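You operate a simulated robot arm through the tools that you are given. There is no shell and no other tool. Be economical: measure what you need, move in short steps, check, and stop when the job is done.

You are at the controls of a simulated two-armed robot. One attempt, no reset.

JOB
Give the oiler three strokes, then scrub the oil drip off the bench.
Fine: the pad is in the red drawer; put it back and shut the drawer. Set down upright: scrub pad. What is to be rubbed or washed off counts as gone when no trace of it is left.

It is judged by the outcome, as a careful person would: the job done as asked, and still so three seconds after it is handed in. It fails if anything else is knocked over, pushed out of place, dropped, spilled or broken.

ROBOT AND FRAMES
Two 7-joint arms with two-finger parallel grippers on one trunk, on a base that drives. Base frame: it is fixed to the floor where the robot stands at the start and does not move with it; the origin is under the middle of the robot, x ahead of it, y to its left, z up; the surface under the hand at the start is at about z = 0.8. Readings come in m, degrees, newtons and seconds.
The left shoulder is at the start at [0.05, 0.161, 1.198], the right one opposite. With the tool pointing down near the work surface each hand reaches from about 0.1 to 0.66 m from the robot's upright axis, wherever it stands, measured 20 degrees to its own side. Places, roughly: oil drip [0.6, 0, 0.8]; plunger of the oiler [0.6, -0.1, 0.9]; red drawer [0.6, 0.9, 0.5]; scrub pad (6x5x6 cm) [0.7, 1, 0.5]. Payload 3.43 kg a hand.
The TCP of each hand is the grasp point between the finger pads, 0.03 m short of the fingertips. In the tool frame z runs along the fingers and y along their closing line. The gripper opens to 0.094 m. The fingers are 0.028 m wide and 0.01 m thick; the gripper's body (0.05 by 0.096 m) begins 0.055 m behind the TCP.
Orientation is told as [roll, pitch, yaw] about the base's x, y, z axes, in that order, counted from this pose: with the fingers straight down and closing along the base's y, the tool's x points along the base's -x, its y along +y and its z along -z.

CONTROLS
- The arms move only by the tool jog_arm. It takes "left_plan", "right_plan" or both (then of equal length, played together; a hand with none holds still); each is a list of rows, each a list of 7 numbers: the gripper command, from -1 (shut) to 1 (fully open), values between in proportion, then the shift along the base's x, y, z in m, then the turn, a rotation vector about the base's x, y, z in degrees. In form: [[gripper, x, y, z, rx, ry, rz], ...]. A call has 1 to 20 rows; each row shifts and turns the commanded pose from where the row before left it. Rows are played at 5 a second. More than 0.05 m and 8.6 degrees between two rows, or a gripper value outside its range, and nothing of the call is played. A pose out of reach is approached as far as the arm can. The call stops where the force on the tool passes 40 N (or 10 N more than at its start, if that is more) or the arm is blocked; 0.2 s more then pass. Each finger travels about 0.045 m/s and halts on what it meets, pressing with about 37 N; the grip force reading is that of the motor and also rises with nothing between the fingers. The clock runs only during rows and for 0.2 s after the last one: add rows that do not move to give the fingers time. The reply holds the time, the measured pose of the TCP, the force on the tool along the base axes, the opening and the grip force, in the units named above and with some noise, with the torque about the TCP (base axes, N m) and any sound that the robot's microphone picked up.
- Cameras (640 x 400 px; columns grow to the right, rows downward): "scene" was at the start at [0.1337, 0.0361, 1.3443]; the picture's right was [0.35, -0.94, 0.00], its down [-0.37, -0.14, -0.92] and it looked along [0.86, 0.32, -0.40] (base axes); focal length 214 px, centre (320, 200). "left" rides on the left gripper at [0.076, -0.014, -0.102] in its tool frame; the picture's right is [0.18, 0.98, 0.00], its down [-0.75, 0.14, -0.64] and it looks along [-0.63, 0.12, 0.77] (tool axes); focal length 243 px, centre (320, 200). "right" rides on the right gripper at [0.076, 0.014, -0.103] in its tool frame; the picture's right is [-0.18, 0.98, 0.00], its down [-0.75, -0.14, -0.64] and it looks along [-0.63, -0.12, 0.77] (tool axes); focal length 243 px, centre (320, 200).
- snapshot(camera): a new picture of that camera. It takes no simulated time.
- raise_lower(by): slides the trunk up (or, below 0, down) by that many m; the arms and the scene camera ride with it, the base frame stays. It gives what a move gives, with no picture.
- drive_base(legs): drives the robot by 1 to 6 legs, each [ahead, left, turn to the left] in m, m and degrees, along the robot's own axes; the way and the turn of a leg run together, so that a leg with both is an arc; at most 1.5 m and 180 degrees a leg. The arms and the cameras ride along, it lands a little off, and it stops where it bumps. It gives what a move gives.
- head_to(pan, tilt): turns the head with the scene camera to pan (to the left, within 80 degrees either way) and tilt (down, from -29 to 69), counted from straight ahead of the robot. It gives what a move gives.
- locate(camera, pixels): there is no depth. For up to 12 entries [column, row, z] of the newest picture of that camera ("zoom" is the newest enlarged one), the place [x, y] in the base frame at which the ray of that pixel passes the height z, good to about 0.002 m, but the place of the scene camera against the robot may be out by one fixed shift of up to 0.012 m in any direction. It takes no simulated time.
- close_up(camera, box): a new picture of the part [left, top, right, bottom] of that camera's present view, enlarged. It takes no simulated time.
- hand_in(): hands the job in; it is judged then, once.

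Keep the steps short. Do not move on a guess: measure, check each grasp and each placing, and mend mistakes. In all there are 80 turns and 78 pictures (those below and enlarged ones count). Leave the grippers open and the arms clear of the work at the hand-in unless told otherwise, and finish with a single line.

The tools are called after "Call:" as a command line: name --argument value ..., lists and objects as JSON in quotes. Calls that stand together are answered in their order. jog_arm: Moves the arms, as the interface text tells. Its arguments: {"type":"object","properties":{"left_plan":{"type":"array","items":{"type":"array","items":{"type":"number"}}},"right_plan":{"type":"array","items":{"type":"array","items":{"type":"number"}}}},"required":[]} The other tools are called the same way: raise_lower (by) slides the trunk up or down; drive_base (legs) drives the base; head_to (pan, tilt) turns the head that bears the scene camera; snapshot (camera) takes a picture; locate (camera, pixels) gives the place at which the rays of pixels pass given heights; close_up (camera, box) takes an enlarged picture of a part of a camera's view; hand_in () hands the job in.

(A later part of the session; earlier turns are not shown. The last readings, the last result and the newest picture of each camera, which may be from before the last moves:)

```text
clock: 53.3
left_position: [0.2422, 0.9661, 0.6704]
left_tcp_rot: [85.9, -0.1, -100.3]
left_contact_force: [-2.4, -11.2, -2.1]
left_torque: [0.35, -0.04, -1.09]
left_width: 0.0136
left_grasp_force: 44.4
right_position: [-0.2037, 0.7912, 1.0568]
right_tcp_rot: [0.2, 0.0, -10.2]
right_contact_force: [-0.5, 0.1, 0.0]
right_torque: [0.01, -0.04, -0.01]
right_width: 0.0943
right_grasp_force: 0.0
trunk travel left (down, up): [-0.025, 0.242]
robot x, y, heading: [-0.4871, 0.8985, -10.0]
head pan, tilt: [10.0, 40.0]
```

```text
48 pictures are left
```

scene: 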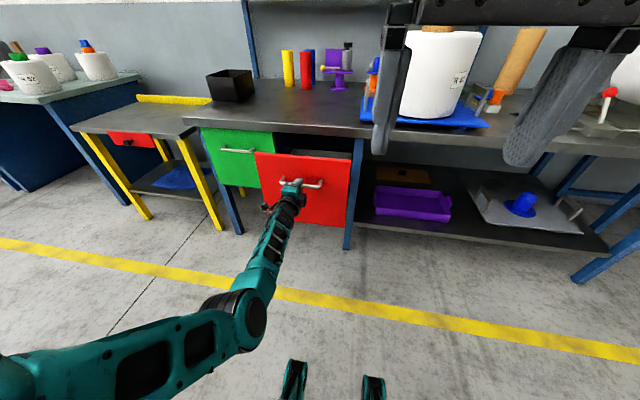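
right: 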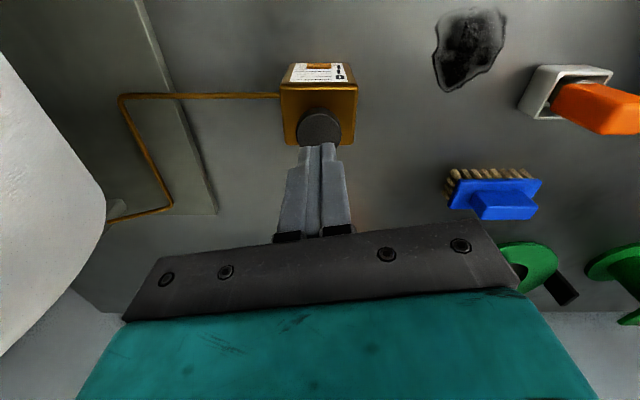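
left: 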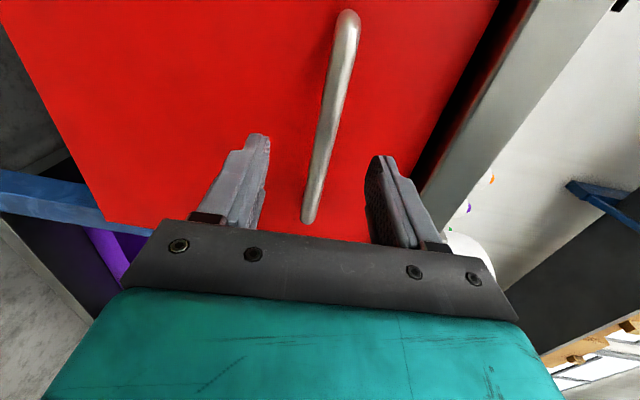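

The drawer follows. Pull another 8 cm, then look into it.

Call:
drive_base --legs '[[-0.08, 0, 0]]'

Call:
close_up --camera "scene" --box '[220, 110, 390, 230]'

```text
clock: 54.3
left_position: [0.1638, 0.9796, 0.6708]
left_tcp_rot: [85.9, -0.2, -100.4]
left_contact_force: [-2.2, 2.5, 0.4]
left_torque: [0.4, -0.09, -0.63]
left_width: 0.0138
left_grasp_force: 45.0
right_position: [-0.2816, 0.805, 1.0567]
right_tcp_rot: [0.0, 0.0, -10.1]
right_contact_force: [-0.3, 0.4, 0.2]
right_torque: [-0.01, 0.0, 0.05]
right_width: 0.0941
right_grasp_force: 0.1
trunk travel left (down, up): [-0.025, 0.242]
robot x, y, heading: [-0.5632, 0.9111, -10.3]
head pan, tilt: [10.0, 40.0]
```

```text
3.33 times, centred on (305, 170) of scene
```

zoom: 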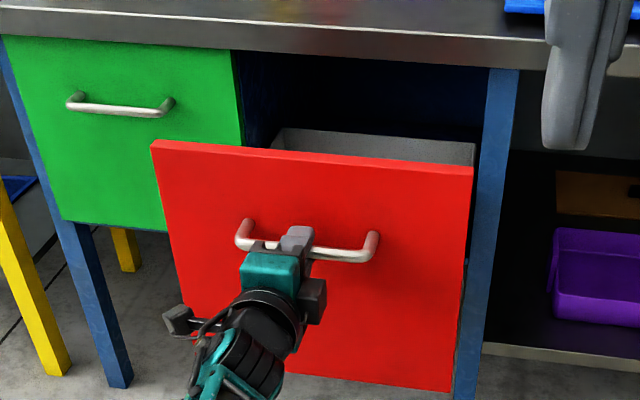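

Drawer is out 0.28 m. Open the fingers, back off, then raise the trunk to look inside.

Call:
jog_arm --left_plan '[[0.3, 0, 0, 0, 0, 0, 0], [0.3, 0, 0, 0, 0, 0, 0], [0.3, 0, 0, 0, 0, 0, 0], [0.3, -0.03, 0.0055, 0, 0, 0, 0], [0.3, -0.04, 0.007, 0, 0, 0, 0], [0.3, -0.04, 0.007, 0, 0, 0, 0], [1, -0.03, 0.0055, 0.03, 0, 0, 0], [1, 0, 0, 0, 0, 0, 0]]'

Call:
raise_lower --by 0.24

Call:
head_to --pan 5 --tilt 45

Call:
snapshot --camera "scene"

```text
clock: 56.1
left_position: [0.0226, 1.0057, 0.6999]
left_tcp_rot: [85.9, -0.1, -100.4]
left_contact_force: [-0.2, 0.2, 0.3]
left_torque: [0.0, -0.03, -0.01]
left_width: 0.094
left_grasp_force: 0.1
right_position: [-0.2811, 0.8045, 1.0561]
right_tcp_rot: [0.0, 0.0, -10.1]
right_contact_force: [0.1, 0.2, 0.0]
right_torque: [0.01, 0.04, 0.03]
right_width: 0.094
right_grasp_force: 0.0
trunk travel left (down, up): [-0.025, 0.242]
robot x, y, heading: [-0.5633, 0.9126, -10.1]
head pan, tilt: [10.0, 40.0]
```

```text
clock: 58.6
left_position: [0.0225, 1.0059, 0.9392]
left_tcp_rot: [86.0, -0.2, -100.4]
left_contact_force: [-0.4, 0.3, -0.3]
left_torque: [0.01, -0.02, -0.01]
left_width: 0.0941
left_grasp_force: 0.0
right_position: [-0.2808, 0.8052, 1.2974]
right_tcp_rot: [0.0, 0.0, -10.1]
right_contact_force: [-0.4, 0.0, -1.0]
right_torque: [0.01, -0.01, -0.03]
right_width: 0.0938
right_grasp_force: 0.0
trunk travel left (down, up): [-0.265, 0.002]
robot x, y, heading: [-0.5601, 0.9163, -9.9]
head pan, tilt: [10.0, 40.0]
```

```text
clock: 59.3
left_position: [0.0238, 1.0059, 0.941]
left_tcp_rot: [85.9, 0.0, -100.4]
left_contact_force: [0.4, 0.9, 0.6]
left_torque: [-0.03, 0.0, 0.01]
left_width: 0.094
left_grasp_force: 0.2
right_position: [-0.2806, 0.8048, 1.2975]
right_tcp_rot: [0.0, 0.0, -10.2]
right_contact_force: [-0.3, -0.8, -0.7]
right_torque: [0.01, 0.02, 0.01]
right_width: 0.0942
right_grasp_force: 0.0
trunk travel left (down, up): [-0.265, 0.002]
robot x, y, heading: [-0.5657, 0.9131, -10.1]
head pan, tilt: [5.0, 45.0]
```

```text
46 pictures are left
```

scene: 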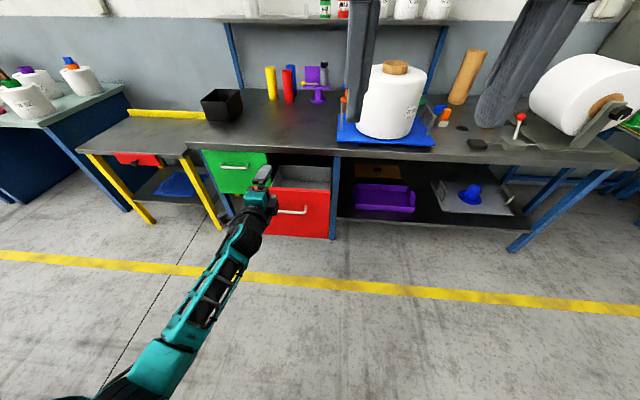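

The pad is hidden behind the drawer front. Turn the left hand back to pointing down with fingers closing along the bench, over the drawer.

Call:
jog_arm --left_plan '[[1, 0, 0, 0.01, 1.42, 7.86, 0], [1, 0, 0, 0.01, 1.42, 7.86, 0], [1, 0, 0, 0.01, 1.42, 7.86, 0], [1, 0, 0, 0.01, 1.42, 7.86, 0], [1, 0, 0, 0.01, 1.42, 7.86, 0], [1, 0, 0, 0.01, 1.42, 7.86, 0], [1, 0, 0, 0, 1.42, 7.86, 0], [1, 0, 0, 0, 1.42, 7.86, 0], [1, 0, 0, 0, 1.42, 7.86, 0], [1, 0, 0, 0, 1.42, 7.86, 0], [1, 0, 0, 0, 1.06, 5.8, 0], [1, 0, 0, 0, 0, 0, 8.5], [1, 0, 0, 0, 0, 0, 8.5], [1, 0, 0, 0, 0, 0, 8.5], [1, 0, 0, 0, 0, 0, 8.5], [1, 0, 0, 0, 0, 0, 8.5], [1, 0, 0, 0, 0, 0, 8.5], [1, 0, 0, 0, 0, 0, 8.5], [1, 0, 0, 0, 0, 0, 8.5], [1, 0, 0, 0, 0, 0, 8.5]]'

Call:
jog_arm --left_plan '[[1, 0.02, 0, 0, 0, 0, 8.5], [1, 0.03, 0, 0, 0, 0, 5], [1, 0.03, 0, 0, 0, 0, 0], [1, 0, 0, 0, 0, 0, 0]]'

Call:
snapshot --camera "left"

```text
clock: 63.5
left_position: [0.0243, 1.0059, 1.0]
left_tcp_rot: [0.2, -0.2, -23.5]
left_contact_force: [0.0, -0.6, 0.6]
left_torque: [0.02, 0.01, -0.02]
left_width: 0.094
left_grasp_force: 0.1
right_position: [-0.2808, 0.8044, 1.2961]
right_tcp_rot: [0.0, 0.0, -10.2]
right_contact_force: [-0.1, -0.4, 0.1]
right_torque: [0.03, 0.0, -0.01]
right_width: 0.0942
right_grasp_force: 0.1
trunk travel left (down, up): [-0.265, 0.002]
robot x, y, heading: [-0.5635, 0.914, -10.1]
head pan, tilt: [5.0, 45.0]
```

```text
clock: 64.5
left_position: [0.1025, 1.0071, 1.0016]
left_tcp_rot: [0.2, -0.3, -10.2]
left_contact_force: [-0.2, -0.2, 0.4]
left_torque: [-0.01, 0.02, -0.02]
left_width: 0.0943
left_grasp_force: 0.1
right_position: [-0.2808, 0.8056, 1.296]
right_tcp_rot: [0.0, 0.0, -10.2]
right_contact_force: [-0.1, -1.4, -0.2]
right_torque: [-0.01, -0.01, -0.02]
right_width: 0.0939
right_grasp_force: 0.0
trunk travel left (down, up): [-0.265, 0.002]
robot x, y, heading: [-0.566, 0.9121, -10.4]
head pan, tilt: [5.0, 45.0]
```

```text
45 pictures are left
```

left: 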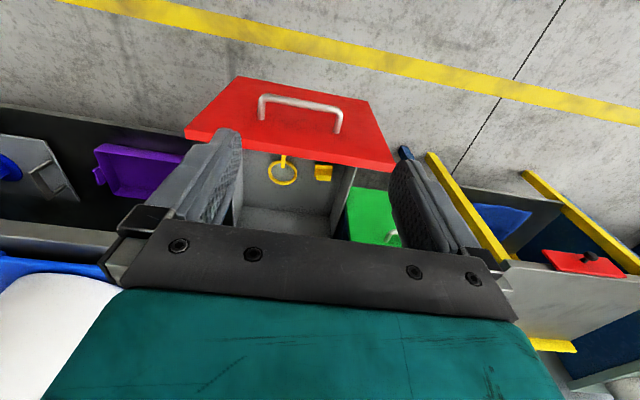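

The drawer has yellow items near (283,170) and (323,172). Enlarge.

Call:
close_up --camera "left" --box '[220, 130, 380, 230]'

Call:
close_up --camera "scene" --box '[240, 140, 360, 240]'

```text
4.00 times, centred on (300, 180) of left
```

zoom: 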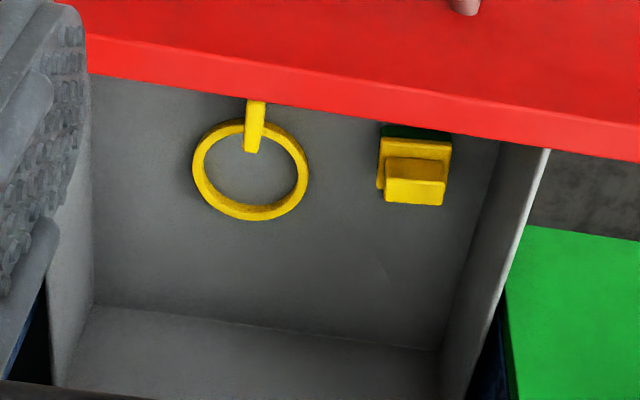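

```text
4.00 times, centred on (300, 190) of scene
```

zoom: 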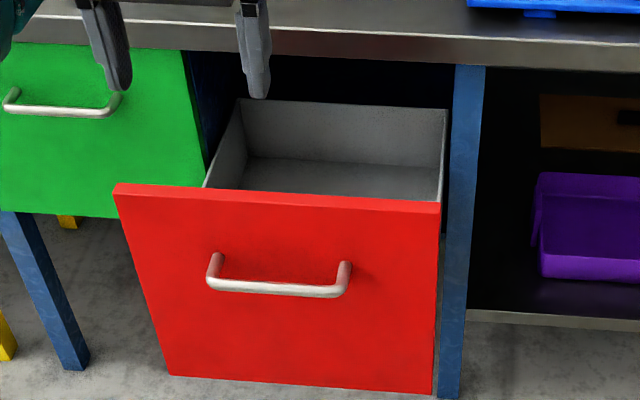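

The scrub pad (green pad with yellow grip) stands near the drawer front at left px (323,172); a yellow ring tool is beside it. Locate it.

Call:
locate --camera "left" --pixels '[[324, 176, 0.5], [324, 176, 0.54], [324, 166, 0.48], [313, 176, 0.52], [331, 178, 0.52], [284, 178, 0.47], [323, 166, 0.7], [333, 176, 0.52], [283, 166, 0.55]]'

Call:
jog_arm --left_plan '[[1, 0.02, 0.01, -0.03, 0, 0, 0], [1, 0.02, 0.01, -0.03, 0, 0, 0], [1, 0.02, 0.005, -0.04, 0, 0, 0], [1, 0, 0, -0.04, 0, 0, 0], [1, 0, 0, 0, 0, 0, 0], [1, 0, 0, 0, 0, 0, 0]]'

Call:
snapshot --camera "left"

```text
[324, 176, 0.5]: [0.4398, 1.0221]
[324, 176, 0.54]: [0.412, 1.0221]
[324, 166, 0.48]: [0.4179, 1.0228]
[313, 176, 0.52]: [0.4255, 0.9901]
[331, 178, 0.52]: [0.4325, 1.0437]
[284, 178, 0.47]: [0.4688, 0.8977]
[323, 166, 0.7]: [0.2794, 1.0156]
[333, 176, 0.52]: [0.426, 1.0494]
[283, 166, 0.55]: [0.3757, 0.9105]
```

```text
clock: 65.9
left_position: [0.0993, 1.0303, 0.9035]
left_tcp_rot: [0.2, -0.3, -10.2]
left_contact_force: [0.5, 0.3, -0.2]
left_torque: [-0.01, 0.02, 0.0]
left_width: 0.094
left_grasp_force: 0.0
left hand out of reach, approached as far as the arm can: row 1, 2, 3, 4
right_position: [-0.281, 0.8044, 1.2972]
right_tcp_rot: [0.0, 0.0, -10.1]
right_contact_force: [0.7, -0.2, -0.4]
right_torque: [-0.01, 0.0, -0.01]
right_width: 0.094
right_grasp_force: 0.0
trunk travel left (down, up): [-0.265, 0.002]
robot x, y, heading: [-0.5673, 0.9154, -10.3]
head pan, tilt: [5.0, 45.0]
```

```text
42 pictures are left
```

left: 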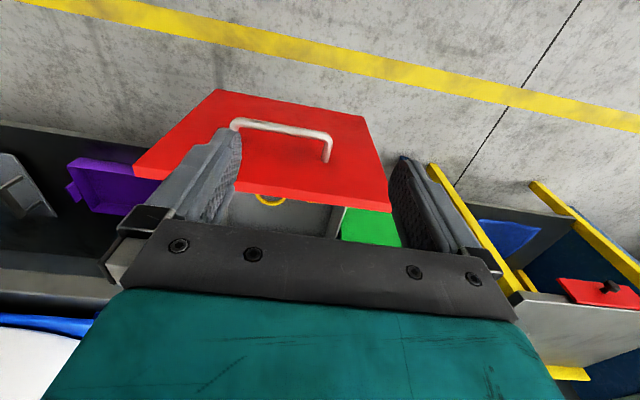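

The hand is at its reach limit; pad near (0.42,1.02). Lift and pull the hand in, then drive the base closer (8 cm left, 0.36 m ahead).

Call:
jog_arm --left_plan '[[1, -0.03, 0, 0.03, 0, 0, 0], [1, -0.04, 0, 0.02, 0, 0, 0], [1, -0.04, 0, 0.0, 0, 0, 0], [1, -0.03, 0, 0.0, 0, 0, 0], [1, 0, 0, 0, 0, 0, 0]]'

Call:
drive_base --legs '[[0, 0.08, 0], [0.36, 0, 0]]'

Call:
snapshot --camera "left"

```text
clock: 67.1
left_position: [0.0979, 1.0055, 0.9246]
left_tcp_rot: [0.2, -0.1, -10.1]
left_contact_force: [-0.3, -0.1, -0.6]
left_torque: [-0.01, -0.01, -0.01]
left_width: 0.0938
left_grasp_force: 0.1
left hand out of reach, approached as far as the arm can: row 1, 2, 3, 4
right_position: [-0.281, 0.8054, 1.2972]
right_tcp_rot: [-0.1, 0.0, -10.2]
right_contact_force: [0.1, 0.4, 0.1]
right_torque: [-0.01, -0.01, -0.01]
right_width: 0.0939
right_grasp_force: 0.1
trunk travel left (down, up): [-0.265, 0.002]
robot x, y, heading: [-0.569, 0.911, -10.0]
head pan, tilt: [5.0, 45.0]
```

```text
clock: 70.3
left_position: [0.4613, 1.0168, 0.9242]
left_tcp_rot: [0.2, -0.1, -10.4]
left_contact_force: [-0.3, 0.1, -0.3]
left_torque: [0.03, 0.03, 0.01]
left_width: 0.0942
left_grasp_force: 0.1
right_position: [0.0808, 0.8181, 1.2964]
right_tcp_rot: [0.0, 0.0, -10.5]
right_contact_force: [0.1, -1.0, 0.0]
right_torque: [0.02, -0.03, -0.03]
right_width: 0.094
right_grasp_force: 0.0
trunk travel left (down, up): [-0.265, 0.002]
robot x, y, heading: [-0.2045, 0.9323, -10.4]
head pan, tilt: [5.0, 45.0]
```

```text
41 pictures are left
```

left: 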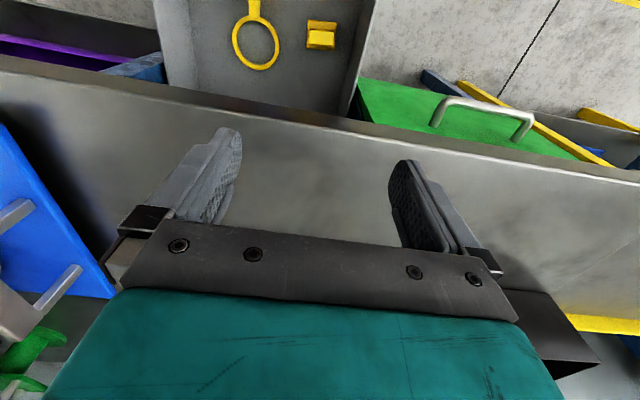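

Pad seen at (321,40). Locate to triangulate, plus the bench edge; then I'll pull the hand back.

Call:
locate --camera "left" --pixels '[[321, 40, 0.48], [321, 40, 0.5], [321, 40, 0.54], [321, 40, 0.58], [320, 118, 0.8], [320, 23, 0.5], [256, 45, 0.47], [308, 36, 0.5], [335, 38, 0.5]]'

Call:
jog_arm --left_plan '[[1, -0.04, 0.004, 0.0, 0, 0, 0], [1, -0.04, 0.004, 0.0, 0, 0, 0], [1, -0.04, 0.004, 0.0, 0, 0, 0], [1, 0, 0, 0, 0, 0, 0], [1, 0, 0, 0, 0, 0, 0]]'

Call:
snapshot --camera "left"

```text
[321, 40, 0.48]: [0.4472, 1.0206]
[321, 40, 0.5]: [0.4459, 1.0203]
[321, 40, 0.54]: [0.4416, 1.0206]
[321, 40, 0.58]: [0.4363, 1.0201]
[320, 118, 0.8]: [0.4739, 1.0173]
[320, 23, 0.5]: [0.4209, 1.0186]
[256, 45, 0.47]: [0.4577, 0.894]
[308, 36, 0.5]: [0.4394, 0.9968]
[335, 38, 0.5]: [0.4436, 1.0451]
```

```text
clock: 71.5
left_position: [0.4537, 1.0087, 0.906]
left_tcp_rot: [0.3, -0.1, -10.4]
left_contact_force: [-0.1, 0.5, 0.0]
left_torque: [0.03, 0.0, 0.0]
left_width: 0.0937
left_grasp_force: 0.0
left hand out of reach, approached as far as the arm can: row 1, 2, 3
right_position: [0.0819, 0.8184, 1.2962]
right_tcp_rot: [0.0, 0.0, -10.5]
right_contact_force: [-0.2, -0.1, -0.9]
right_torque: [0.01, -0.02, 0.05]
right_width: 0.094
right_grasp_force: 0.0
trunk travel left (down, up): [-0.265, 0.002]
robot x, y, heading: [-0.2006, 0.9312, -10.5]
head pan, tilt: [5.0, 45.0]
```

```text
40 pictures are left
```

left: 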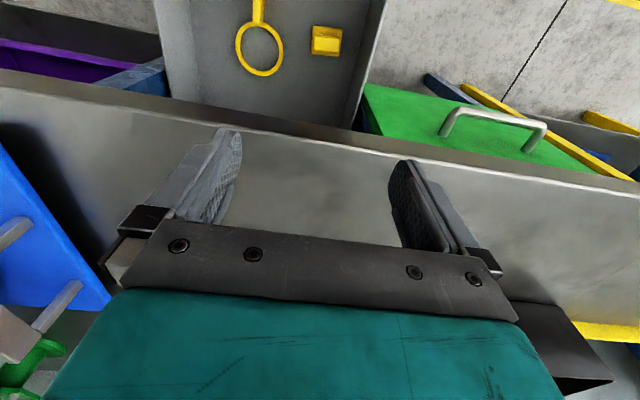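

Pulling straight back is blocked by the arm's posture. Try going up and to the left first.

Call:
jog_arm --left_plan '[[1, 0, 0.01, 0.04, 0, 0, 0], [1, 0, 0.01, 0.04, 0, 0, 0], [1, 0, 0.01, 0.04, 0, 0, 0], [1, -0.01, 0.02, 0.04, 0, 0, 0], [1, -0.02, 0.02, 0.04, 0, 0, 0], [1, -0.03, 0.02, 0.03, 0, 0, 0], [1, -0.03, 0.02, 0.0, 0, 0, 0], [1, -0.03, 0.02, 0.0, 0, 0, 0], [1, 0, 0, 0, 0, 0, 0]]'

Call:
snapshot --camera "scene"

```text
clock: 73.5
left_position: [0.4802, 1.12, 1.1466]
left_tcp_rot: [0.2, 0.1, -10.4]
left_contact_force: [-0.8, 0.2, 0.4]
left_torque: [0.0, 0.04, 0.01]
left_width: 0.0941
left_grasp_force: 0.1
left hand out of reach, approached as far as the arm can: row 1, 2, 3, 4, 5, 6, 7, 8
right_position: [0.0811, 0.8185, 1.2966]
right_tcp_rot: [0.0, -0.1, -10.5]
right_contact_force: [0.4, 0.8, 0.0]
right_torque: [-0.04, 0.03, 0.02]
right_width: 0.094
right_grasp_force: 0.1
trunk travel left (down, up): [-0.265, 0.002]
robot x, y, heading: [-0.203, 0.9276, -10.4]
head pan, tilt: [5.0, 45.0]
```

```text
39 pictures are left
```

scene: 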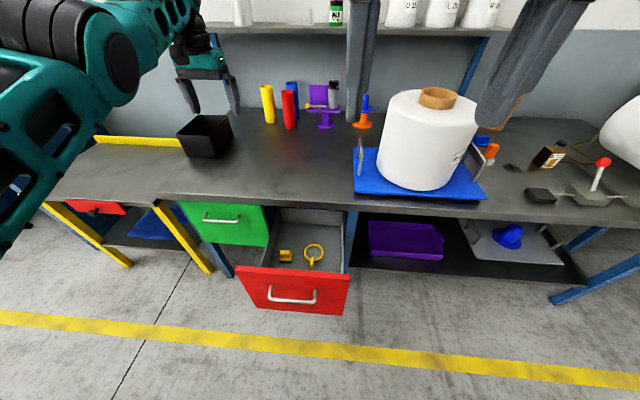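

The left arm seems to be caught at a joint limit, likely the wrist. Try unwinding the yaw while coming back.

Call:
jog_arm --left_plan '[[1, 0, 0, 0, 0, 0, -8.5], [1, 0, 0, 0, 0, 0, -8.5], [1, 0, 0, 0, 0, 0, -8.5], [1, -0.02, 0, 0, 0, 0, -8.5], [1, -0.04, 0, 0, 0, 0, -8.5], [1, -0.04, 0, 0, 0, 0, 0], [1, -0.04, 0, 0, 0, 0, 0], [1, 0, 0, 0, 0, 0, 0]]'

```text
clock: 75.3
left_position: [0.4753, 1.1158, 1.1701]
left_tcp_rot: [0.2, -0.2, -52.9]
left_contact_force: [0.4, 0.3, 0.0]
left_torque: [-0.01, 0.01, 0.0]
left_width: 0.094
left_grasp_force: 0.1
left hand out of reach, approached as far as the arm can: row 4, 5, 6, 7
right_position: [0.0809, 0.8193, 1.297]
right_tcp_rot: [0.0, 0.0, -10.6]
right_contact_force: [0.0, 0.2, -0.8]
right_torque: [0.01, 0.01, -0.02]
right_width: 0.094
right_grasp_force: 0.2
trunk travel left (down, up): [-0.265, 0.002]
robot x, y, heading: [-0.2028, 0.9257, -10.5]
head pan, tilt: [5.0, 45.0]
```

Not the yaw. Try pitching the fingers forward (reversing how it got here) while coming back.

Call:
jog_arm --left_plan '[[1, 0, 0, 0, -1.42, -7.86, 0], [1, 0, 0, 0, -1.42, -7.86, 0], [1, 0, 0, 0, -1.42, -7.86, 0], [1, 0, 0, 0, -1.42, -7.86, 0], [1, 0, 0, 0, -1.42, -7.86, 0], [1, -0.03, 0, 0, -1.42, -7.86, 0], [1, -0.03, 0, 0, 0, 0, 0], [1, -0.03, 0, 0, 0, 0, 0], [1, -0.03, 0, 0, 0, 0, 0], [1, -0.03, 0, 0, 0, 0, 0], [1, 0, 0, 0, 0, 0, 0]]'

Call:
snapshot --camera "scene"

```text
clock: 77.7
left_position: [0.62, 1.1144, 1.2044]
left_tcp_rot: [37.1, -33.2, -64.4]
left_contact_force: [0.3, -0.7, -1.1]
left_torque: [-0.01, -0.02, -0.03]
left_width: 0.0941
left_grasp_force: 0.1
left hand out of reach, approached as far as the arm can: row 1, 2, 3, 4, 5, 6, 7, 8, 9, 10
right_position: [0.0813, 0.8192, 1.2968]
right_tcp_rot: [0.0, 0.0, -10.5]
right_contact_force: [0.7, -0.7, 0.9]
right_torque: [0.01, -0.02, 0.01]
right_width: 0.0939
right_grasp_force: 0.0
trunk travel left (down, up): [-0.265, 0.002]
robot x, y, heading: [-0.1993, 0.9316, -10.3]
head pan, tilt: [5.0, 45.0]
```

```text
38 pictures are left
```

scene: 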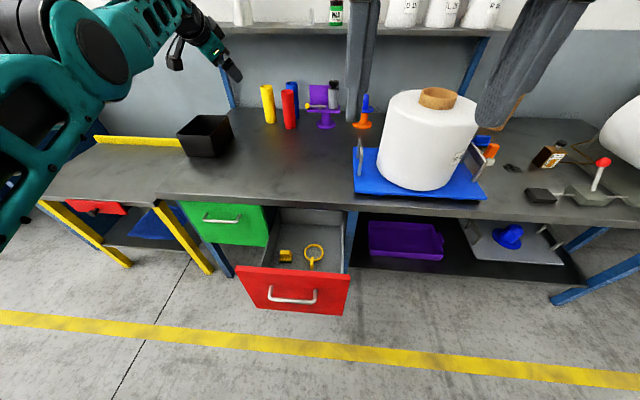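

Tangential moves work while radial ones don't, so the elbow is caught straight. Swing the hand around to the left, away from the bench, turning along with it, to get it to bend.

Call:
jog_arm --left_plan '[[1, -0.02, 0.04, 0, 0, 0, 4], [1, -0.02, 0.04, 0, 0, 0, 4], [1, -0.025, 0.035, 0, 0, 0, 4], [1, -0.03, 0.035, 0, 0, 0, 4], [1, -0.035, 0.03, 0, 0, 0, 4], [1, -0.035, 0.03, 0, 0, 0, 4], [1, -0.045, 0.01, 0, 0, 0, 4], [1, -0.045, 0.0, 0, 0, 0, 4], [1, -0.045, -0.01, 0, 0, 0, 0], [1, -0.045, -0.01, 0, 0, 0, 0], [1, 0, 0, 0, 0, 0, 0]]'

```text
clock: 80.1
left_position: [0.5609, 1.3932, 1.2733]
left_tcp_rot: [36.9, -33.1, -32.2]
left_contact_force: [0.3, 0.0, 0.7]
left_torque: [0.01, 0.03, 0.01]
left_width: 0.0942
left_grasp_force: 0.0
left hand out of reach, approached as far as the arm can: row 1, 2, 3, 4, 5, 6, 7, 8, 9, 10
right_position: [0.0807, 0.8189, 1.2961]
right_tcp_rot: [0.0, -0.1, -10.4]
right_contact_force: [0.3, -0.6, 0.9]
right_torque: [-0.02, -0.01, 0.01]
right_width: 0.094
right_grasp_force: 0.0
trunk travel left (down, up): [-0.265, 0.002]
robot x, y, heading: [-0.2037, 0.9315, -10.5]
head pan, tilt: [5.0, 45.0]
```

Still fully stretched. Try pulling steadily straight toward the shoulder for many rows.

Call:
jog_arm --left_plan '[[1, -0.041, -0.019, -0.02, 0, 0, 0], [1, -0.041, -0.019, -0.02, 0, 0, 0], [1, -0.041, -0.019, -0.02, 0, 0, 0], [1, -0.041, -0.019, -0.02, 0, 0, 0], [1, -0.041, -0.019, -0.02, 0, 0, 0], [1, -0.041, -0.019, 0, 0, 0, 0], [1, -0.041, -0.019, 0, 0, 0, 0], [1, -0.041, -0.019, 0, 0, 0, 0], [1, -0.041, -0.019, 0, 0, 0, 0], [1, -0.041, -0.019, 0, 0, 0, 0]]'

Call:
head_to --pan 40 --tilt 20

Call:
snapshot --camera "scene"

```text
clock: 82.3
left_position: [0.5749, 1.3366, 1.2864]
left_tcp_rot: [37.2, -33.1, -32.3]
left_contact_force: [-0.8, -0.1, -0.6]
left_torque: [0.0, -0.01, 0.0]
left_width: 0.0936
left_grasp_force: 0.1
left hand out of reach, approached as far as the arm can: row 1, 2, 3, 4, 5, 6, 7, 8, 9, 10
right_position: [0.0821, 0.8185, 1.2965]
right_tcp_rot: [0.1, 0.0, -10.5]
right_contact_force: [-0.3, 0.3, -0.3]
right_torque: [0.0, -0.01, 0.04]
right_width: 0.094
right_grasp_force: 0.1
trunk travel left (down, up): [-0.265, 0.002]
robot x, y, heading: [-0.1999, 0.929, -10.6]
head pan, tilt: [5.0, 45.0]
```

```text
clock: 83.3
left_position: [0.5753, 1.3365, 1.2871]
left_tcp_rot: [37.1, -33.1, -32.3]
left_contact_force: [-0.3, 0.4, -0.9]
left_torque: [-0.02, -0.01, 0.0]
left_width: 0.0942
left_grasp_force: 0.0
right_position: [0.0817, 0.8185, 1.2967]
right_tcp_rot: [0.0, 0.0, -10.5]
right_contact_force: [0.0, 0.5, 0.1]
right_torque: [-0.01, -0.01, -0.04]
right_width: 0.0942
right_grasp_force: 0.0
trunk travel left (down, up): [-0.265, 0.002]
robot x, y, heading: [-0.2011, 0.9278, -10.4]
head pan, tilt: [40.0, 20.0]
```

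```text
37 pictures are left
```

scene: 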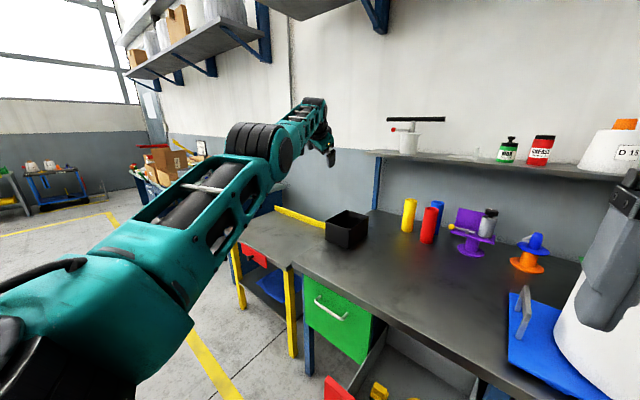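

The arm is visibly straight. The right arm is in good shape, so I'll use it for everything from here, and park the left arm out to the left and up, clear of the bench.

Call:
jog_arm --left_plan '[[1, -0.02, 0.04, 0.02, 0, 0, 4], [1, -0.02, 0.04, 0.02, 0, 0, 4], [1, -0.025, 0.035, 0.02, 0, 0, 4], [1, -0.025, 0.035, 0.02, 0, 0, 4], [1, -0.025, 0.035, 0.02, 0, 0, 4], [1, -0.03, 0.035, 0.02, 0, 0, 4], [1, -0.03, 0.035, 0.02, 0, 0, 4], [1, -0.03, 0.03, 0.02, 0, 0, 4], [1, -0.035, 0.03, 0.01, 0, 0, 4], [1, -0.035, 0.03, 0.01, 0, 0, 4], [1, -0.035, 0.025, 0, 0, 0, 4], [1, -0.035, 0.025, 0, 0, 0, 4], [1, -0.035, 0.02, 0, 0, 0, 4], [1, -0.035, 0.02, 0, 0, 0, 4], [1, -0.035, 0.02, 0, 0, 0, 4]]'

Call:
snapshot --camera "scene"

```text
refused: row 6 steps farther than a row can; nothing moved
```

```text
36 pictures are left
```

scene: 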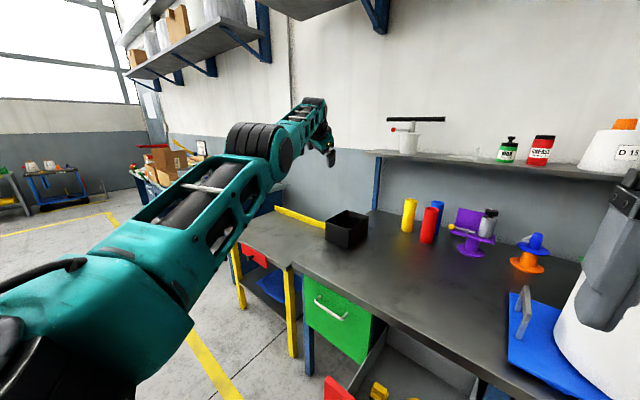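

One row was too long; scale it down.

Call:
jog_arm --left_plan '[[1, -0.02, 0.035, 0.02, 0, 0, 4], [1, -0.02, 0.035, 0.02, 0, 0, 4], [1, -0.02, 0.035, 0.02, 0, 0, 4], [1, -0.025, 0.035, 0.02, 0, 0, 4], [1, -0.025, 0.035, 0.02, 0, 0, 4], [1, -0.03, 0.03, 0.02, 0, 0, 4], [1, -0.03, 0.03, 0.02, 0, 0, 4], [1, -0.03, 0.03, 0.02, 0, 0, 4], [1, -0.03, 0.03, 0.01, 0, 0, 4], [1, -0.035, 0.03, 0.01, 0, 0, 4], [1, -0.035, 0.025, 0, 0, 0, 4], [1, -0.035, 0.025, 0, 0, 0, 4], [1, -0.035, 0.02, 0, 0, 0, 4], [1, -0.035, 0.02, 0, 0, 0, 4], [1, -0.035, 0.02, 0, 0, 0, 4]]'

```text
clock: 86.5
left_position: [0.0925, 1.7398, 1.4502]
left_tcp_rot: [37.1, -33.1, 27.7]
left_contact_force: [0.8, 0.7, -0.5]
left_torque: [-0.04, 0.02, -0.02]
left_width: 0.0942
left_grasp_force: 0.0
left hand out of reach, approached as far as the arm can: row 4, 5, 7, 8, 9, 10, 12, 14, 15
right_position: [0.0817, 0.82, 1.2971]
right_tcp_rot: [0.0, 0.0, -10.6]
right_contact_force: [-0.2, 0.2, -0.7]
right_torque: [-0.05, 0.04, 0.01]
right_width: 0.0938
right_grasp_force: 0.0
trunk travel left (down, up): [-0.265, 0.002]
robot x, y, heading: [-0.2002, 0.9322, -10.4]
head pan, tilt: [40.0, 20.0]
```

Some rows were in reach again, so the elbow may be bending. Try drawing the hand in toward the start-like pose.

Call:
jog_arm --left_plan '[[1, -0.01, -0.03, -0.01, 0, 0, 0], [1, -0.01, -0.03, -0.01, 0, 0, 0], [1, -0.01, -0.03, -0.01, 0, 0, 0], [1, -0.01, -0.03, -0.01, 0, 0, 0], [1, -0.01, -0.03, -0.01, 0, 0, 0], [1, 0, -0.03, -0.01, 0, 0, 0], [1, 0, 0, 0, 0, 0, 0]]'

```text
clock: 88.1
left_position: [0.0439, 1.5576, 1.3887]
left_tcp_rot: [37.0, -33.1, 27.8]
left_contact_force: [-0.2, 1.3, -0.2]
left_torque: [-0.04, 0.0, 0.02]
left_width: 0.094
left_grasp_force: 0.1
right_position: [0.0804, 0.8192, 1.2967]
right_tcp_rot: [-0.1, 0.0, -10.6]
right_contact_force: [0.1, -0.3, 0.6]
right_torque: [-0.02, 0.0, 0.01]
right_width: 0.0938
right_grasp_force: 0.2
trunk travel left (down, up): [-0.265, 0.002]
robot x, y, heading: [-0.2003, 0.931, -10.4]
head pan, tilt: [40.0, 20.0]
```

Freed. Now bring it back to a normal pose: tool down, yaw as heading, near its start position relative to the robot.

Call:
jog_arm --left_plan '[[1, 0.02, -0.02, -0.01, -7.92, 1.15, 0], [1, 0.02, -0.02, -0.01, -7.92, 1.15, 0], [1, 0.02, -0.02, -0.01, -7.92, 1.15, 0], [1, 0.02, -0.02, -0.01, -7.92, 1.15, 0], [1, 0.02, -0.02, -0.01, -7.92, 1.15, 0], [1, 0.02, -0.02, -0.01, -7.92, 1.15, 0], [1, 0.015, -0.025, -0.01, 0, 0, -8.3], [1, 0.015, -0.025, -0.01, 0, 0, -8.3], [1, 0.015, -0.025, -0.01, 0, 0, -8.3], [1, 0.015, -0.025, -0.01, 0, 0, -8.3], [1, 0.015, -0.025, -0.01, 0, 0, -8.3], [1, 0.015, -0.025, -0.01, 0, 0, -8.3], [1, 0, 0, 0, 0, 0, 0]]'

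Call:
head_to --pan 15 --tilt 45

Call:
snapshot --camera "scene"

```text
clock: 90.9
left_position: [0.2557, 1.2883, 1.2694]
left_tcp_rot: [0.1, -0.1, -10.8]
left_contact_force: [1.3, -1.0, 0.5]
left_torque: [0.02, -0.02, 0.05]
left_width: 0.0942
left_grasp_force: 0.0
right_position: [0.081, 0.819, 1.2958]
right_tcp_rot: [0.0, 0.0, -10.5]
right_contact_force: [-0.8, -0.1, 0.1]
right_torque: [0.0, 0.0, -0.01]
right_width: 0.0942
right_grasp_force: 0.1
trunk travel left (down, up): [-0.265, 0.002]
robot x, y, heading: [-0.1995, 0.9286, -10.4]
head pan, tilt: [40.0, 20.0]
```

```text
clock: 91.8
left_position: [0.2548, 1.2876, 1.2681]
left_tcp_rot: [0.1, -0.1, -10.7]
left_contact_force: [-0.1, 0.3, 0.4]
left_torque: [-0.02, 0.03, -0.01]
left_width: 0.0942
left_grasp_force: 0.0
right_position: [0.0826, 0.8184, 1.2952]
right_tcp_rot: [0.0, 0.1, -10.5]
right_contact_force: [-0.5, -0.4, 0.2]
right_torque: [0.01, 0.0, 0.02]
right_width: 0.0942
right_grasp_force: 0.1
trunk travel left (down, up): [-0.265, 0.002]
robot x, y, heading: [-0.1974, 0.9289, -10.3]
head pan, tilt: [15.0, 45.0]
```

```text
35 pictures are left
```

scene: 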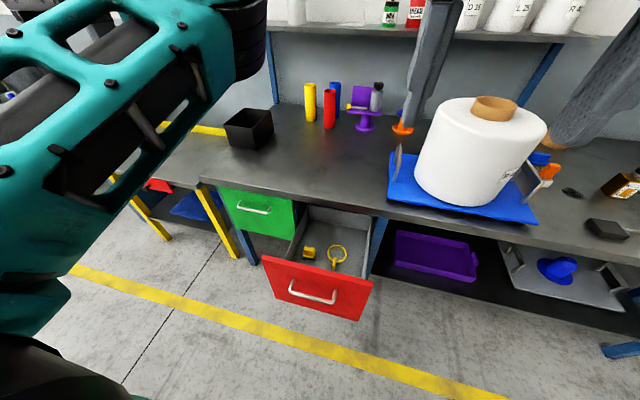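

Left arm restored. Drive 5 cm closer, tilt the left fingers forward 20° and bring the hand above the drawer, short of the bench edge.

Call:
drive_base --legs '[[0.05, 0, 0]]'

Call:
jog_arm --left_plan '[[1, 0.0, -0.04, -0.02, -1.26, -6.9, 0], [1, 0.0, -0.04, -0.02, -1.26, -6.9, 0], [1, 0, -0.04, -0.02, -1.1, -6, 0], [1, 0, -0.04, -0.02, 0, 0, 0], [1, 0, -0.03, -0.03, 0, 0, 0], [1, 0, -0.03, -0.03, 0, 0, 0], [1, 0, 0, -0.03, 0, 0, 0], [1, 0, 0, 0, 0, 0, 0], [1, 0, 0, 0, 0, 0, 0]]'

Call:
snapshot --camera "left"

```text
clock: 92.8
left_position: [0.3052, 1.2776, 1.2693]
left_tcp_rot: [0.1, 0.1, -10.7]
left_contact_force: [0.9, 0.0, 0.3]
left_torque: [-0.01, 0.05, 0.03]
left_width: 0.094
left_grasp_force: 0.1
right_position: [0.1303, 0.8076, 1.2959]
right_tcp_rot: [-0.1, 0.1, -10.6]
right_contact_force: [0.1, -0.1, -0.2]
right_torque: [0.04, 0.02, -0.02]
right_width: 0.0937
right_grasp_force: 0.2
trunk travel left (down, up): [-0.265, 0.002]
robot x, y, heading: [-0.1494, 0.9233, -10.6]
head pan, tilt: [15.0, 45.0]
```

```text
clock: 94.8
left_position: [0.3865, 1.1761, 1.1041]
left_tcp_rot: [0.2, -20.1, -10.7]
left_contact_force: [-0.3, 0.5, 0.2]
left_torque: [0.0, 0.0, 0.01]
left_width: 0.0939
left_grasp_force: 0.0
left hand out of reach, approached as far as the arm can: row 2, 3, 4, 5, 6
right_position: [0.1307, 0.8093, 1.2966]
right_tcp_rot: [0.0, 0.0, -10.4]
right_contact_force: [-0.3, 0.0, -0.1]
right_torque: [-0.04, -0.04, -0.03]
right_width: 0.0942
right_grasp_force: 0.0
trunk travel left (down, up): [-0.265, 0.002]
robot x, y, heading: [-0.1551, 0.9225, -10.3]
head pan, tilt: [15.0, 45.0]
```

```text
34 pictures are left
```

left: 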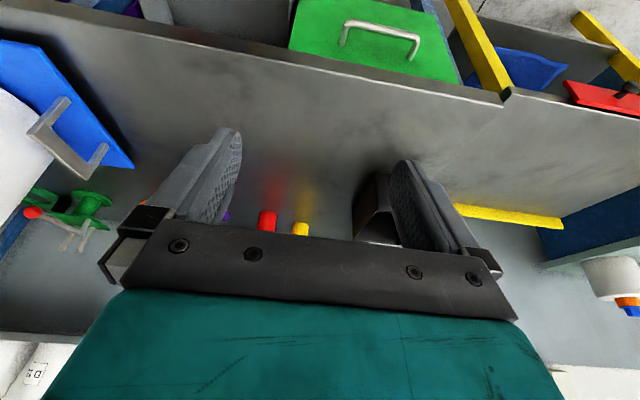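

The left arm's posture remains awkward near the drawer. I'll put it back at its side pose and use the right hand, whose posture is untouched. Then drive 0.40 m left so the pad is on the right hand's side.

Call:
jog_arm --left_plan '[[1, -0.02, 0.03, 0.03, 1.26, 6.9, 0], [1, -0.02, 0.03, 0.03, 1.26, 6.9, 0], [1, -0.02, 0.03, 0.03, 1.1, 6.0, 0], [1, -0.02, 0.03, 0.03, 0, 0, 0], [1, 0, 0.0, 0.03, 0, 0, 0], [1, 0, 0, 0, 0, 0, 0]]'

Call:
drive_base --legs '[[0, 0.4, 0]]'

Call:
head_to --pan -15 --tilt 45

Call:
snapshot --camera "scene"

```text
clock: 96.2
left_position: [0.3045, 1.2965, 1.2518]
left_tcp_rot: [0.1, -0.1, -10.7]
left_contact_force: [-0.5, 0.1, 0.1]
left_torque: [0.02, 0.0, 0.03]
left_width: 0.0939
left_grasp_force: 0.1
right_position: [0.1302, 0.8113, 1.2969]
right_tcp_rot: [0.0, 0.0, -10.5]
right_contact_force: [0.1, 1.0, 0.8]
right_torque: [0.04, -0.01, 0.0]
right_width: 0.0941
right_grasp_force: 0.1
trunk travel left (down, up): [-0.265, 0.002]
robot x, y, heading: [-0.1525, 0.9258, -10.5]
head pan, tilt: [15.0, 45.0]
```

```text
clock: 100.2
left_position: [0.3752, 1.6923, 1.2511]
left_tcp_rot: [0.0, 0.1, -10.4]
left_contact_force: [0.2, -0.3, -0.4]
left_torque: [-0.02, -0.03, 0.0]
left_width: 0.0943
left_grasp_force: 0.0
right_position: [0.2025, 1.2049, 1.2962]
right_tcp_rot: [0.0, 0.0, -10.2]
right_contact_force: [-0.2, 0.8, 0.3]
right_torque: [0.02, -0.01, 0.03]
right_width: 0.0939
right_grasp_force: 0.1
trunk travel left (down, up): [-0.265, 0.002]
robot x, y, heading: [-0.0779, 1.3111, -10.4]
head pan, tilt: [15.0, 45.0]
```

```text
clock: 101.2
left_position: [0.3757, 1.6927, 1.2527]
left_tcp_rot: [0.0, 0.0, -10.4]
left_contact_force: [-0.3, -1.0, 0.2]
left_torque: [0.01, 0.03, -0.02]
left_width: 0.0942
left_grasp_force: 0.1
right_position: [0.2028, 1.2044, 1.296]
right_tcp_rot: [0.0, 0.0, -10.2]
right_contact_force: [0.8, 0.0, 0.1]
right_torque: [0.02, -0.02, -0.01]
right_width: 0.0941
right_grasp_force: 0.1
trunk travel left (down, up): [-0.265, 0.002]
robot x, y, heading: [-0.0801, 1.3146, -10.5]
head pan, tilt: [-15.0, 45.0]
```

```text
33 pictures are left
```

scene: 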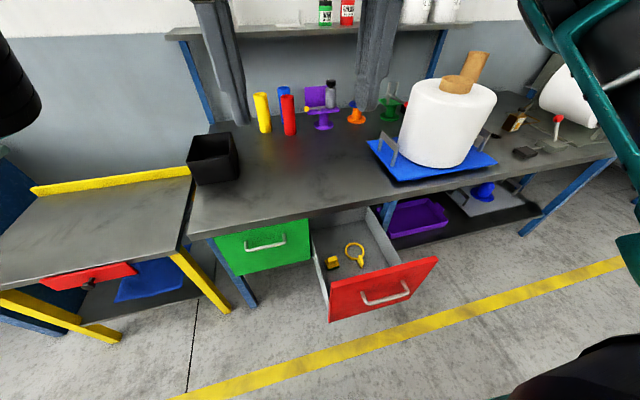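

Good view: pad beside the ring in the open drawer. Bring the right hand over the drawer and lower the trunk 0.2 m.

Call:
jog_arm --right_plan '[[1, 0.028, -0.029, -0.02, 0, 0, 0], [1, 0.028, -0.029, -0.02, 0, 0, 0], [1, 0.028, -0.029, -0.02, 0, 0, 0], [1, 0.028, -0.029, -0.02, 0, 0, 0], [1, 0.028, -0.029, -0.02, 0, 0, 0], [1, 0, 0, 0, 0, 0, 0]]'

Call:
raise_lower --by -0.2

Call:
snapshot --camera "right"

```text
clock: 102.6
left_position: [0.3748, 1.6929, 1.253]
left_tcp_rot: [0.1, -0.2, -10.4]
left_contact_force: [0.3, 0.1, -0.4]
left_torque: [-0.04, 0.0, -0.02]
left_width: 0.0942
left_grasp_force: 0.0
right_position: [0.3427, 1.0596, 1.1964]
right_tcp_rot: [-0.1, 0.0, -10.3]
right_contact_force: [-0.9, -0.2, 0.7]
right_torque: [0.01, 0.05, -0.03]
right_width: 0.0942
right_grasp_force: 0.1
trunk travel left (down, up): [-0.265, 0.002]
robot x, y, heading: [-0.0814, 1.3162, -10.4]
head pan, tilt: [-15.0, 45.0]
```

```text
clock: 104.7
left_position: [0.3749, 1.6927, 1.053]
left_tcp_rot: [0.0, -0.1, -10.3]
left_contact_force: [0.4, 0.2, -0.5]
left_torque: [-0.01, 0.02, 0.02]
left_width: 0.0939
left_grasp_force: 0.0
right_position: [0.3422, 1.0599, 0.9977]
right_tcp_rot: [0.0, 0.0, -10.2]
right_contact_force: [0.2, -0.3, 0.1]
right_torque: [0.01, 0.02, 0.04]
right_width: 0.0939
right_grasp_force: 0.1
trunk travel left (down, up): [-0.065, 0.202]
robot x, y, heading: [-0.0776, 1.3125, -9.9]
head pan, tilt: [-15.0, 45.0]
```

```text
32 pictures are left
```

right: 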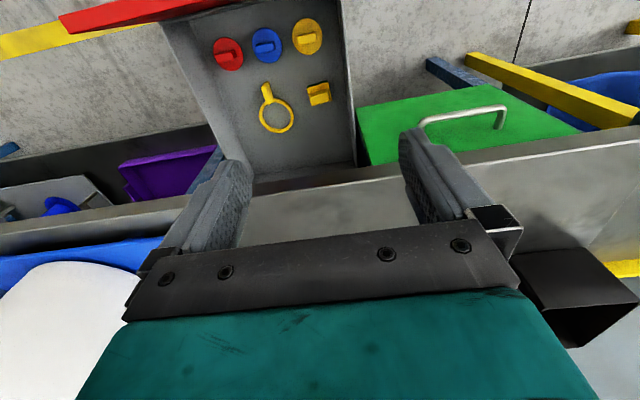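

More things appear in the drawer: three round gripped discs. Enlarge to be sure which is the scrub pad.

Call:
close_up --camera "right" --box '[180, 0, 370, 140]'

Call:
locate --camera "right" --pixels '[[319, 93, 0.46], [319, 93, 0.5], [319, 93, 0.53], [308, 90, 0.5], [330, 96, 0.5], [277, 115, 0.46], [306, 37, 0.48], [290, 183, 0.8]]'

```text
2.86 times, centred on (275, 70) of right
```

zoom: 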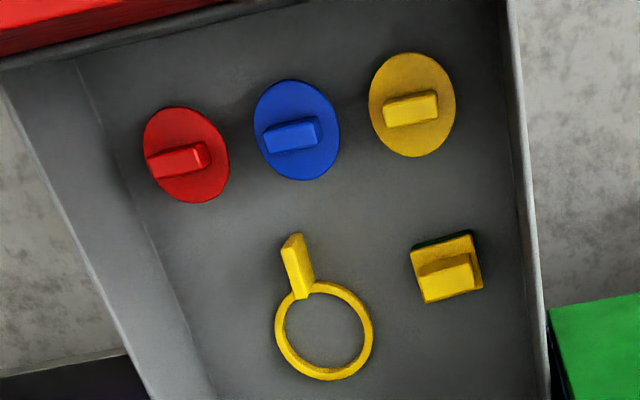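

```text
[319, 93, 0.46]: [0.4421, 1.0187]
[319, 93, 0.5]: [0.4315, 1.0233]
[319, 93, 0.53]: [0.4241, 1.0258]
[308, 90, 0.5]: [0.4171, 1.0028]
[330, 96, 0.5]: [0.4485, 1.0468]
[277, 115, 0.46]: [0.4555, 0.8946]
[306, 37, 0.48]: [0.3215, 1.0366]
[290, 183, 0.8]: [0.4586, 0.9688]
```

The scrub pad is the block with green underside and yellow grip bar lying roughly along y. I'll tilt the right fingers forward 24° (keeps wrist off the bench edge) and descend for a closer look.

Call:
jog_arm --right_plan '[[1, 0, 0, 0, -1.44, -7.87, 0], [1, 0, 0, -0.01, -1.44, -7.87, 0], [1, 0, 0, -0.03, -1.44, -7.87, 0], [1, 0, -0.01, -0.04, 0, 0, 0], [1, 0, -0.01, -0.04, 0, 0, 0], [1, 0, -0.01, -0.04, 0, 0, 0], [1, 0, 0, 0, 0, 0, 0], [1, 0, 0, 0, 0, 0, 0]]'

Call:
snapshot --camera "right"

```text
clock: 106.5
left_position: [0.3756, 1.6926, 1.0519]
left_tcp_rot: [0.1, 0.0, -10.5]
left_contact_force: [-0.5, -0.4, -0.4]
left_torque: [0.01, 0.01, -0.04]
left_width: 0.0941
left_grasp_force: 0.1
right_position: [0.3413, 1.0311, 0.8374]
right_tcp_rot: [0.0, -24.0, -10.2]
right_contact_force: [-0.7, 0.0, -0.7]
right_torque: [-0.01, 0.02, 0.0]
right_width: 0.094
right_grasp_force: 0.1
trunk travel left (down, up): [-0.065, 0.202]
robot x, y, heading: [-0.0788, 1.3134, -10.3]
head pan, tilt: [-15.0, 45.0]
```

```text
30 pictures are left
```

right: 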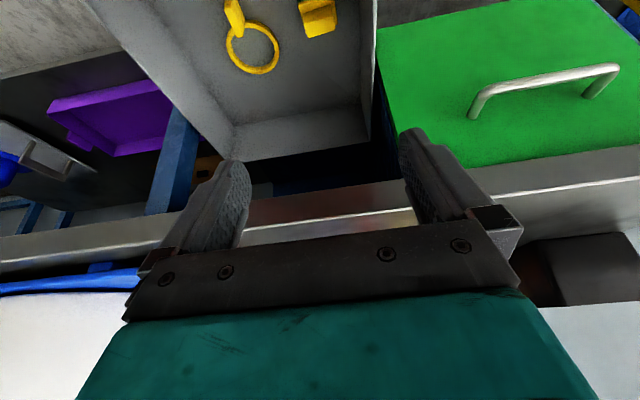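

The pad is near the top of view. Back the hand off 7 cm and descend a little for a clear look.

Call:
jog_arm --right_plan '[[1, -0.035, 0.006, -0.01, 0, 0, 0], [1, -0.035, 0.006, -0.01, 0, 0, 0], [1, 0, 0, 0, 0, 0, 0]]'

Call:
close_up --camera "right" --box '[220, 0, 400, 130]'

```text
clock: 107.3
left_position: [0.3746, 1.6937, 1.0519]
left_tcp_rot: [0.1, 0.0, -10.4]
left_contact_force: [0.1, -0.3, -0.7]
left_torque: [-0.01, 0.0, -0.04]
left_width: 0.0941
left_grasp_force: 0.2
right_position: [0.2721, 1.0423, 0.8186]
right_tcp_rot: [0.0, -24.1, -10.2]
right_contact_force: [-0.2, -0.2, -0.6]
right_torque: [-0.02, 0.0, -0.01]
right_width: 0.0942
right_grasp_force: 0.1
trunk travel left (down, up): [-0.065, 0.202]
robot x, y, heading: [-0.0802, 1.3143, -10.3]
head pan, tilt: [-15.0, 45.0]
```

```text
3.08 times, centred on (310, 65) of right
```

zoom: 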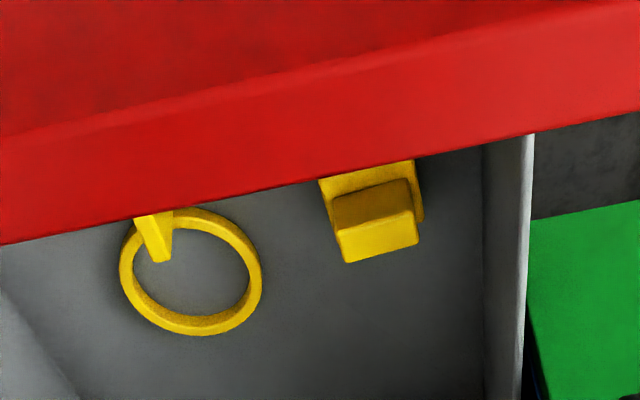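

Triangulate plate corners between this and the earlier view; now from this zoom: plate corners (320,180),(413,161); grip top corners (333,198),(408,179),(414,214),(338,232).

Call:
locate --camera "zoom" --pixels '[[320, 180, 0.48], [320, 180, 0.5], [413, 161, 0.48], [413, 161, 0.5], [333, 198, 0.52], [408, 179, 0.52], [414, 214, 0.52], [338, 232, 0.52], [483, 230, 0.46], [530, 140, 0.6], [374, 206, 0.5], [374, 206, 0.54]]'

```text
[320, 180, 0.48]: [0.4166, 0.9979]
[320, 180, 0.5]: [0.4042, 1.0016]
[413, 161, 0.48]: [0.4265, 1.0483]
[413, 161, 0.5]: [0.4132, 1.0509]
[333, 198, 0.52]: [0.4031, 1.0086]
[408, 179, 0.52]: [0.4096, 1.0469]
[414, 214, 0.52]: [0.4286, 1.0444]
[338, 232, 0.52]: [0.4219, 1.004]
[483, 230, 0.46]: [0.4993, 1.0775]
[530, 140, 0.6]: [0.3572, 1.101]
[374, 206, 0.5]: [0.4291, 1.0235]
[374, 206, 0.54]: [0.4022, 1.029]
```

The pad is aligned with the bench; grip bar ≈ 4×2 cm, centre (0.442,1.021), z 0.48–0.51. Narrow to 6 cm and descend to just above it.

Call:
jog_arm --right_plan '[[0.28, 0.025, -0.0035, -0.035, 0, 0, 0], [0.28, 0.03, -0.0035, -0.035, 0, 0, 0], [0.28, 0.03, -0.0035, -0.035, 0, 0, 0], [0.28, 0.03, -0.0035, -0.035, 0, 0, 0], [0.28, 0.027, -0.003, -0.035, 0, 0, 0], [0.28, 0.01, -0.002, -0.04, 0, 0, 0], [0.28, 0.0, 0.0, -0.03, 0, 0, 0], [0.28, 0, 0, 0, 0, 0, 0], [0.28, 0, 0, 0, 0, 0, 0]]'

Call:
snapshot --camera "right"

Call:
close_up --camera "scene" --box '[260, 160, 480, 320]'

```text
clock: 109.3
left_position: [0.3749, 1.6931, 1.053]
left_tcp_rot: [0.0, 0.0, -10.3]
left_contact_force: [0.1, -0.1, -0.4]
left_torque: [0.0, 0.03, -0.04]
left_width: 0.094
left_grasp_force: 0.1
right_position: [0.4227, 1.0234, 0.5707]
right_tcp_rot: [0.0, -24.0, -10.3]
right_contact_force: [0.7, -0.4, -1.0]
right_torque: [0.01, 0.0, -0.02]
right_width: 0.0602
right_grasp_force: 0.1
trunk travel left (down, up): [-0.065, 0.202]
robot x, y, heading: [-0.0774, 1.3163, -10.3]
head pan, tilt: [-15.0, 45.0]
```

```text
28 pictures are left
```

right: 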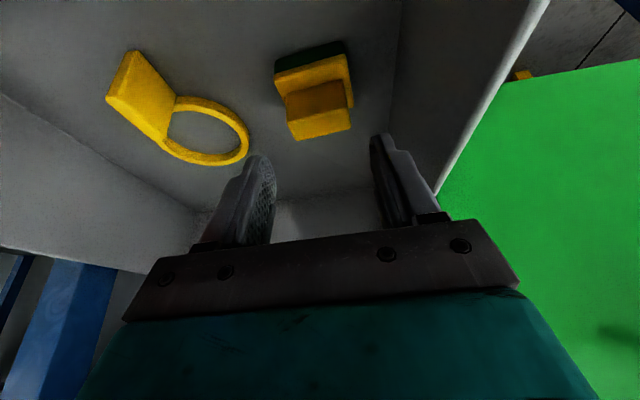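

```text
2.50 times, centred on (370, 240) of scene
```

zoom: 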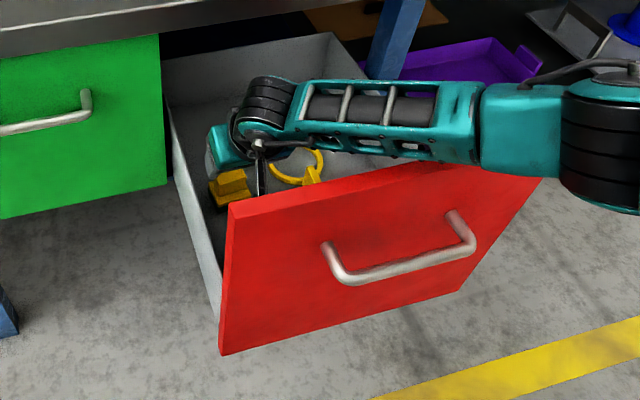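

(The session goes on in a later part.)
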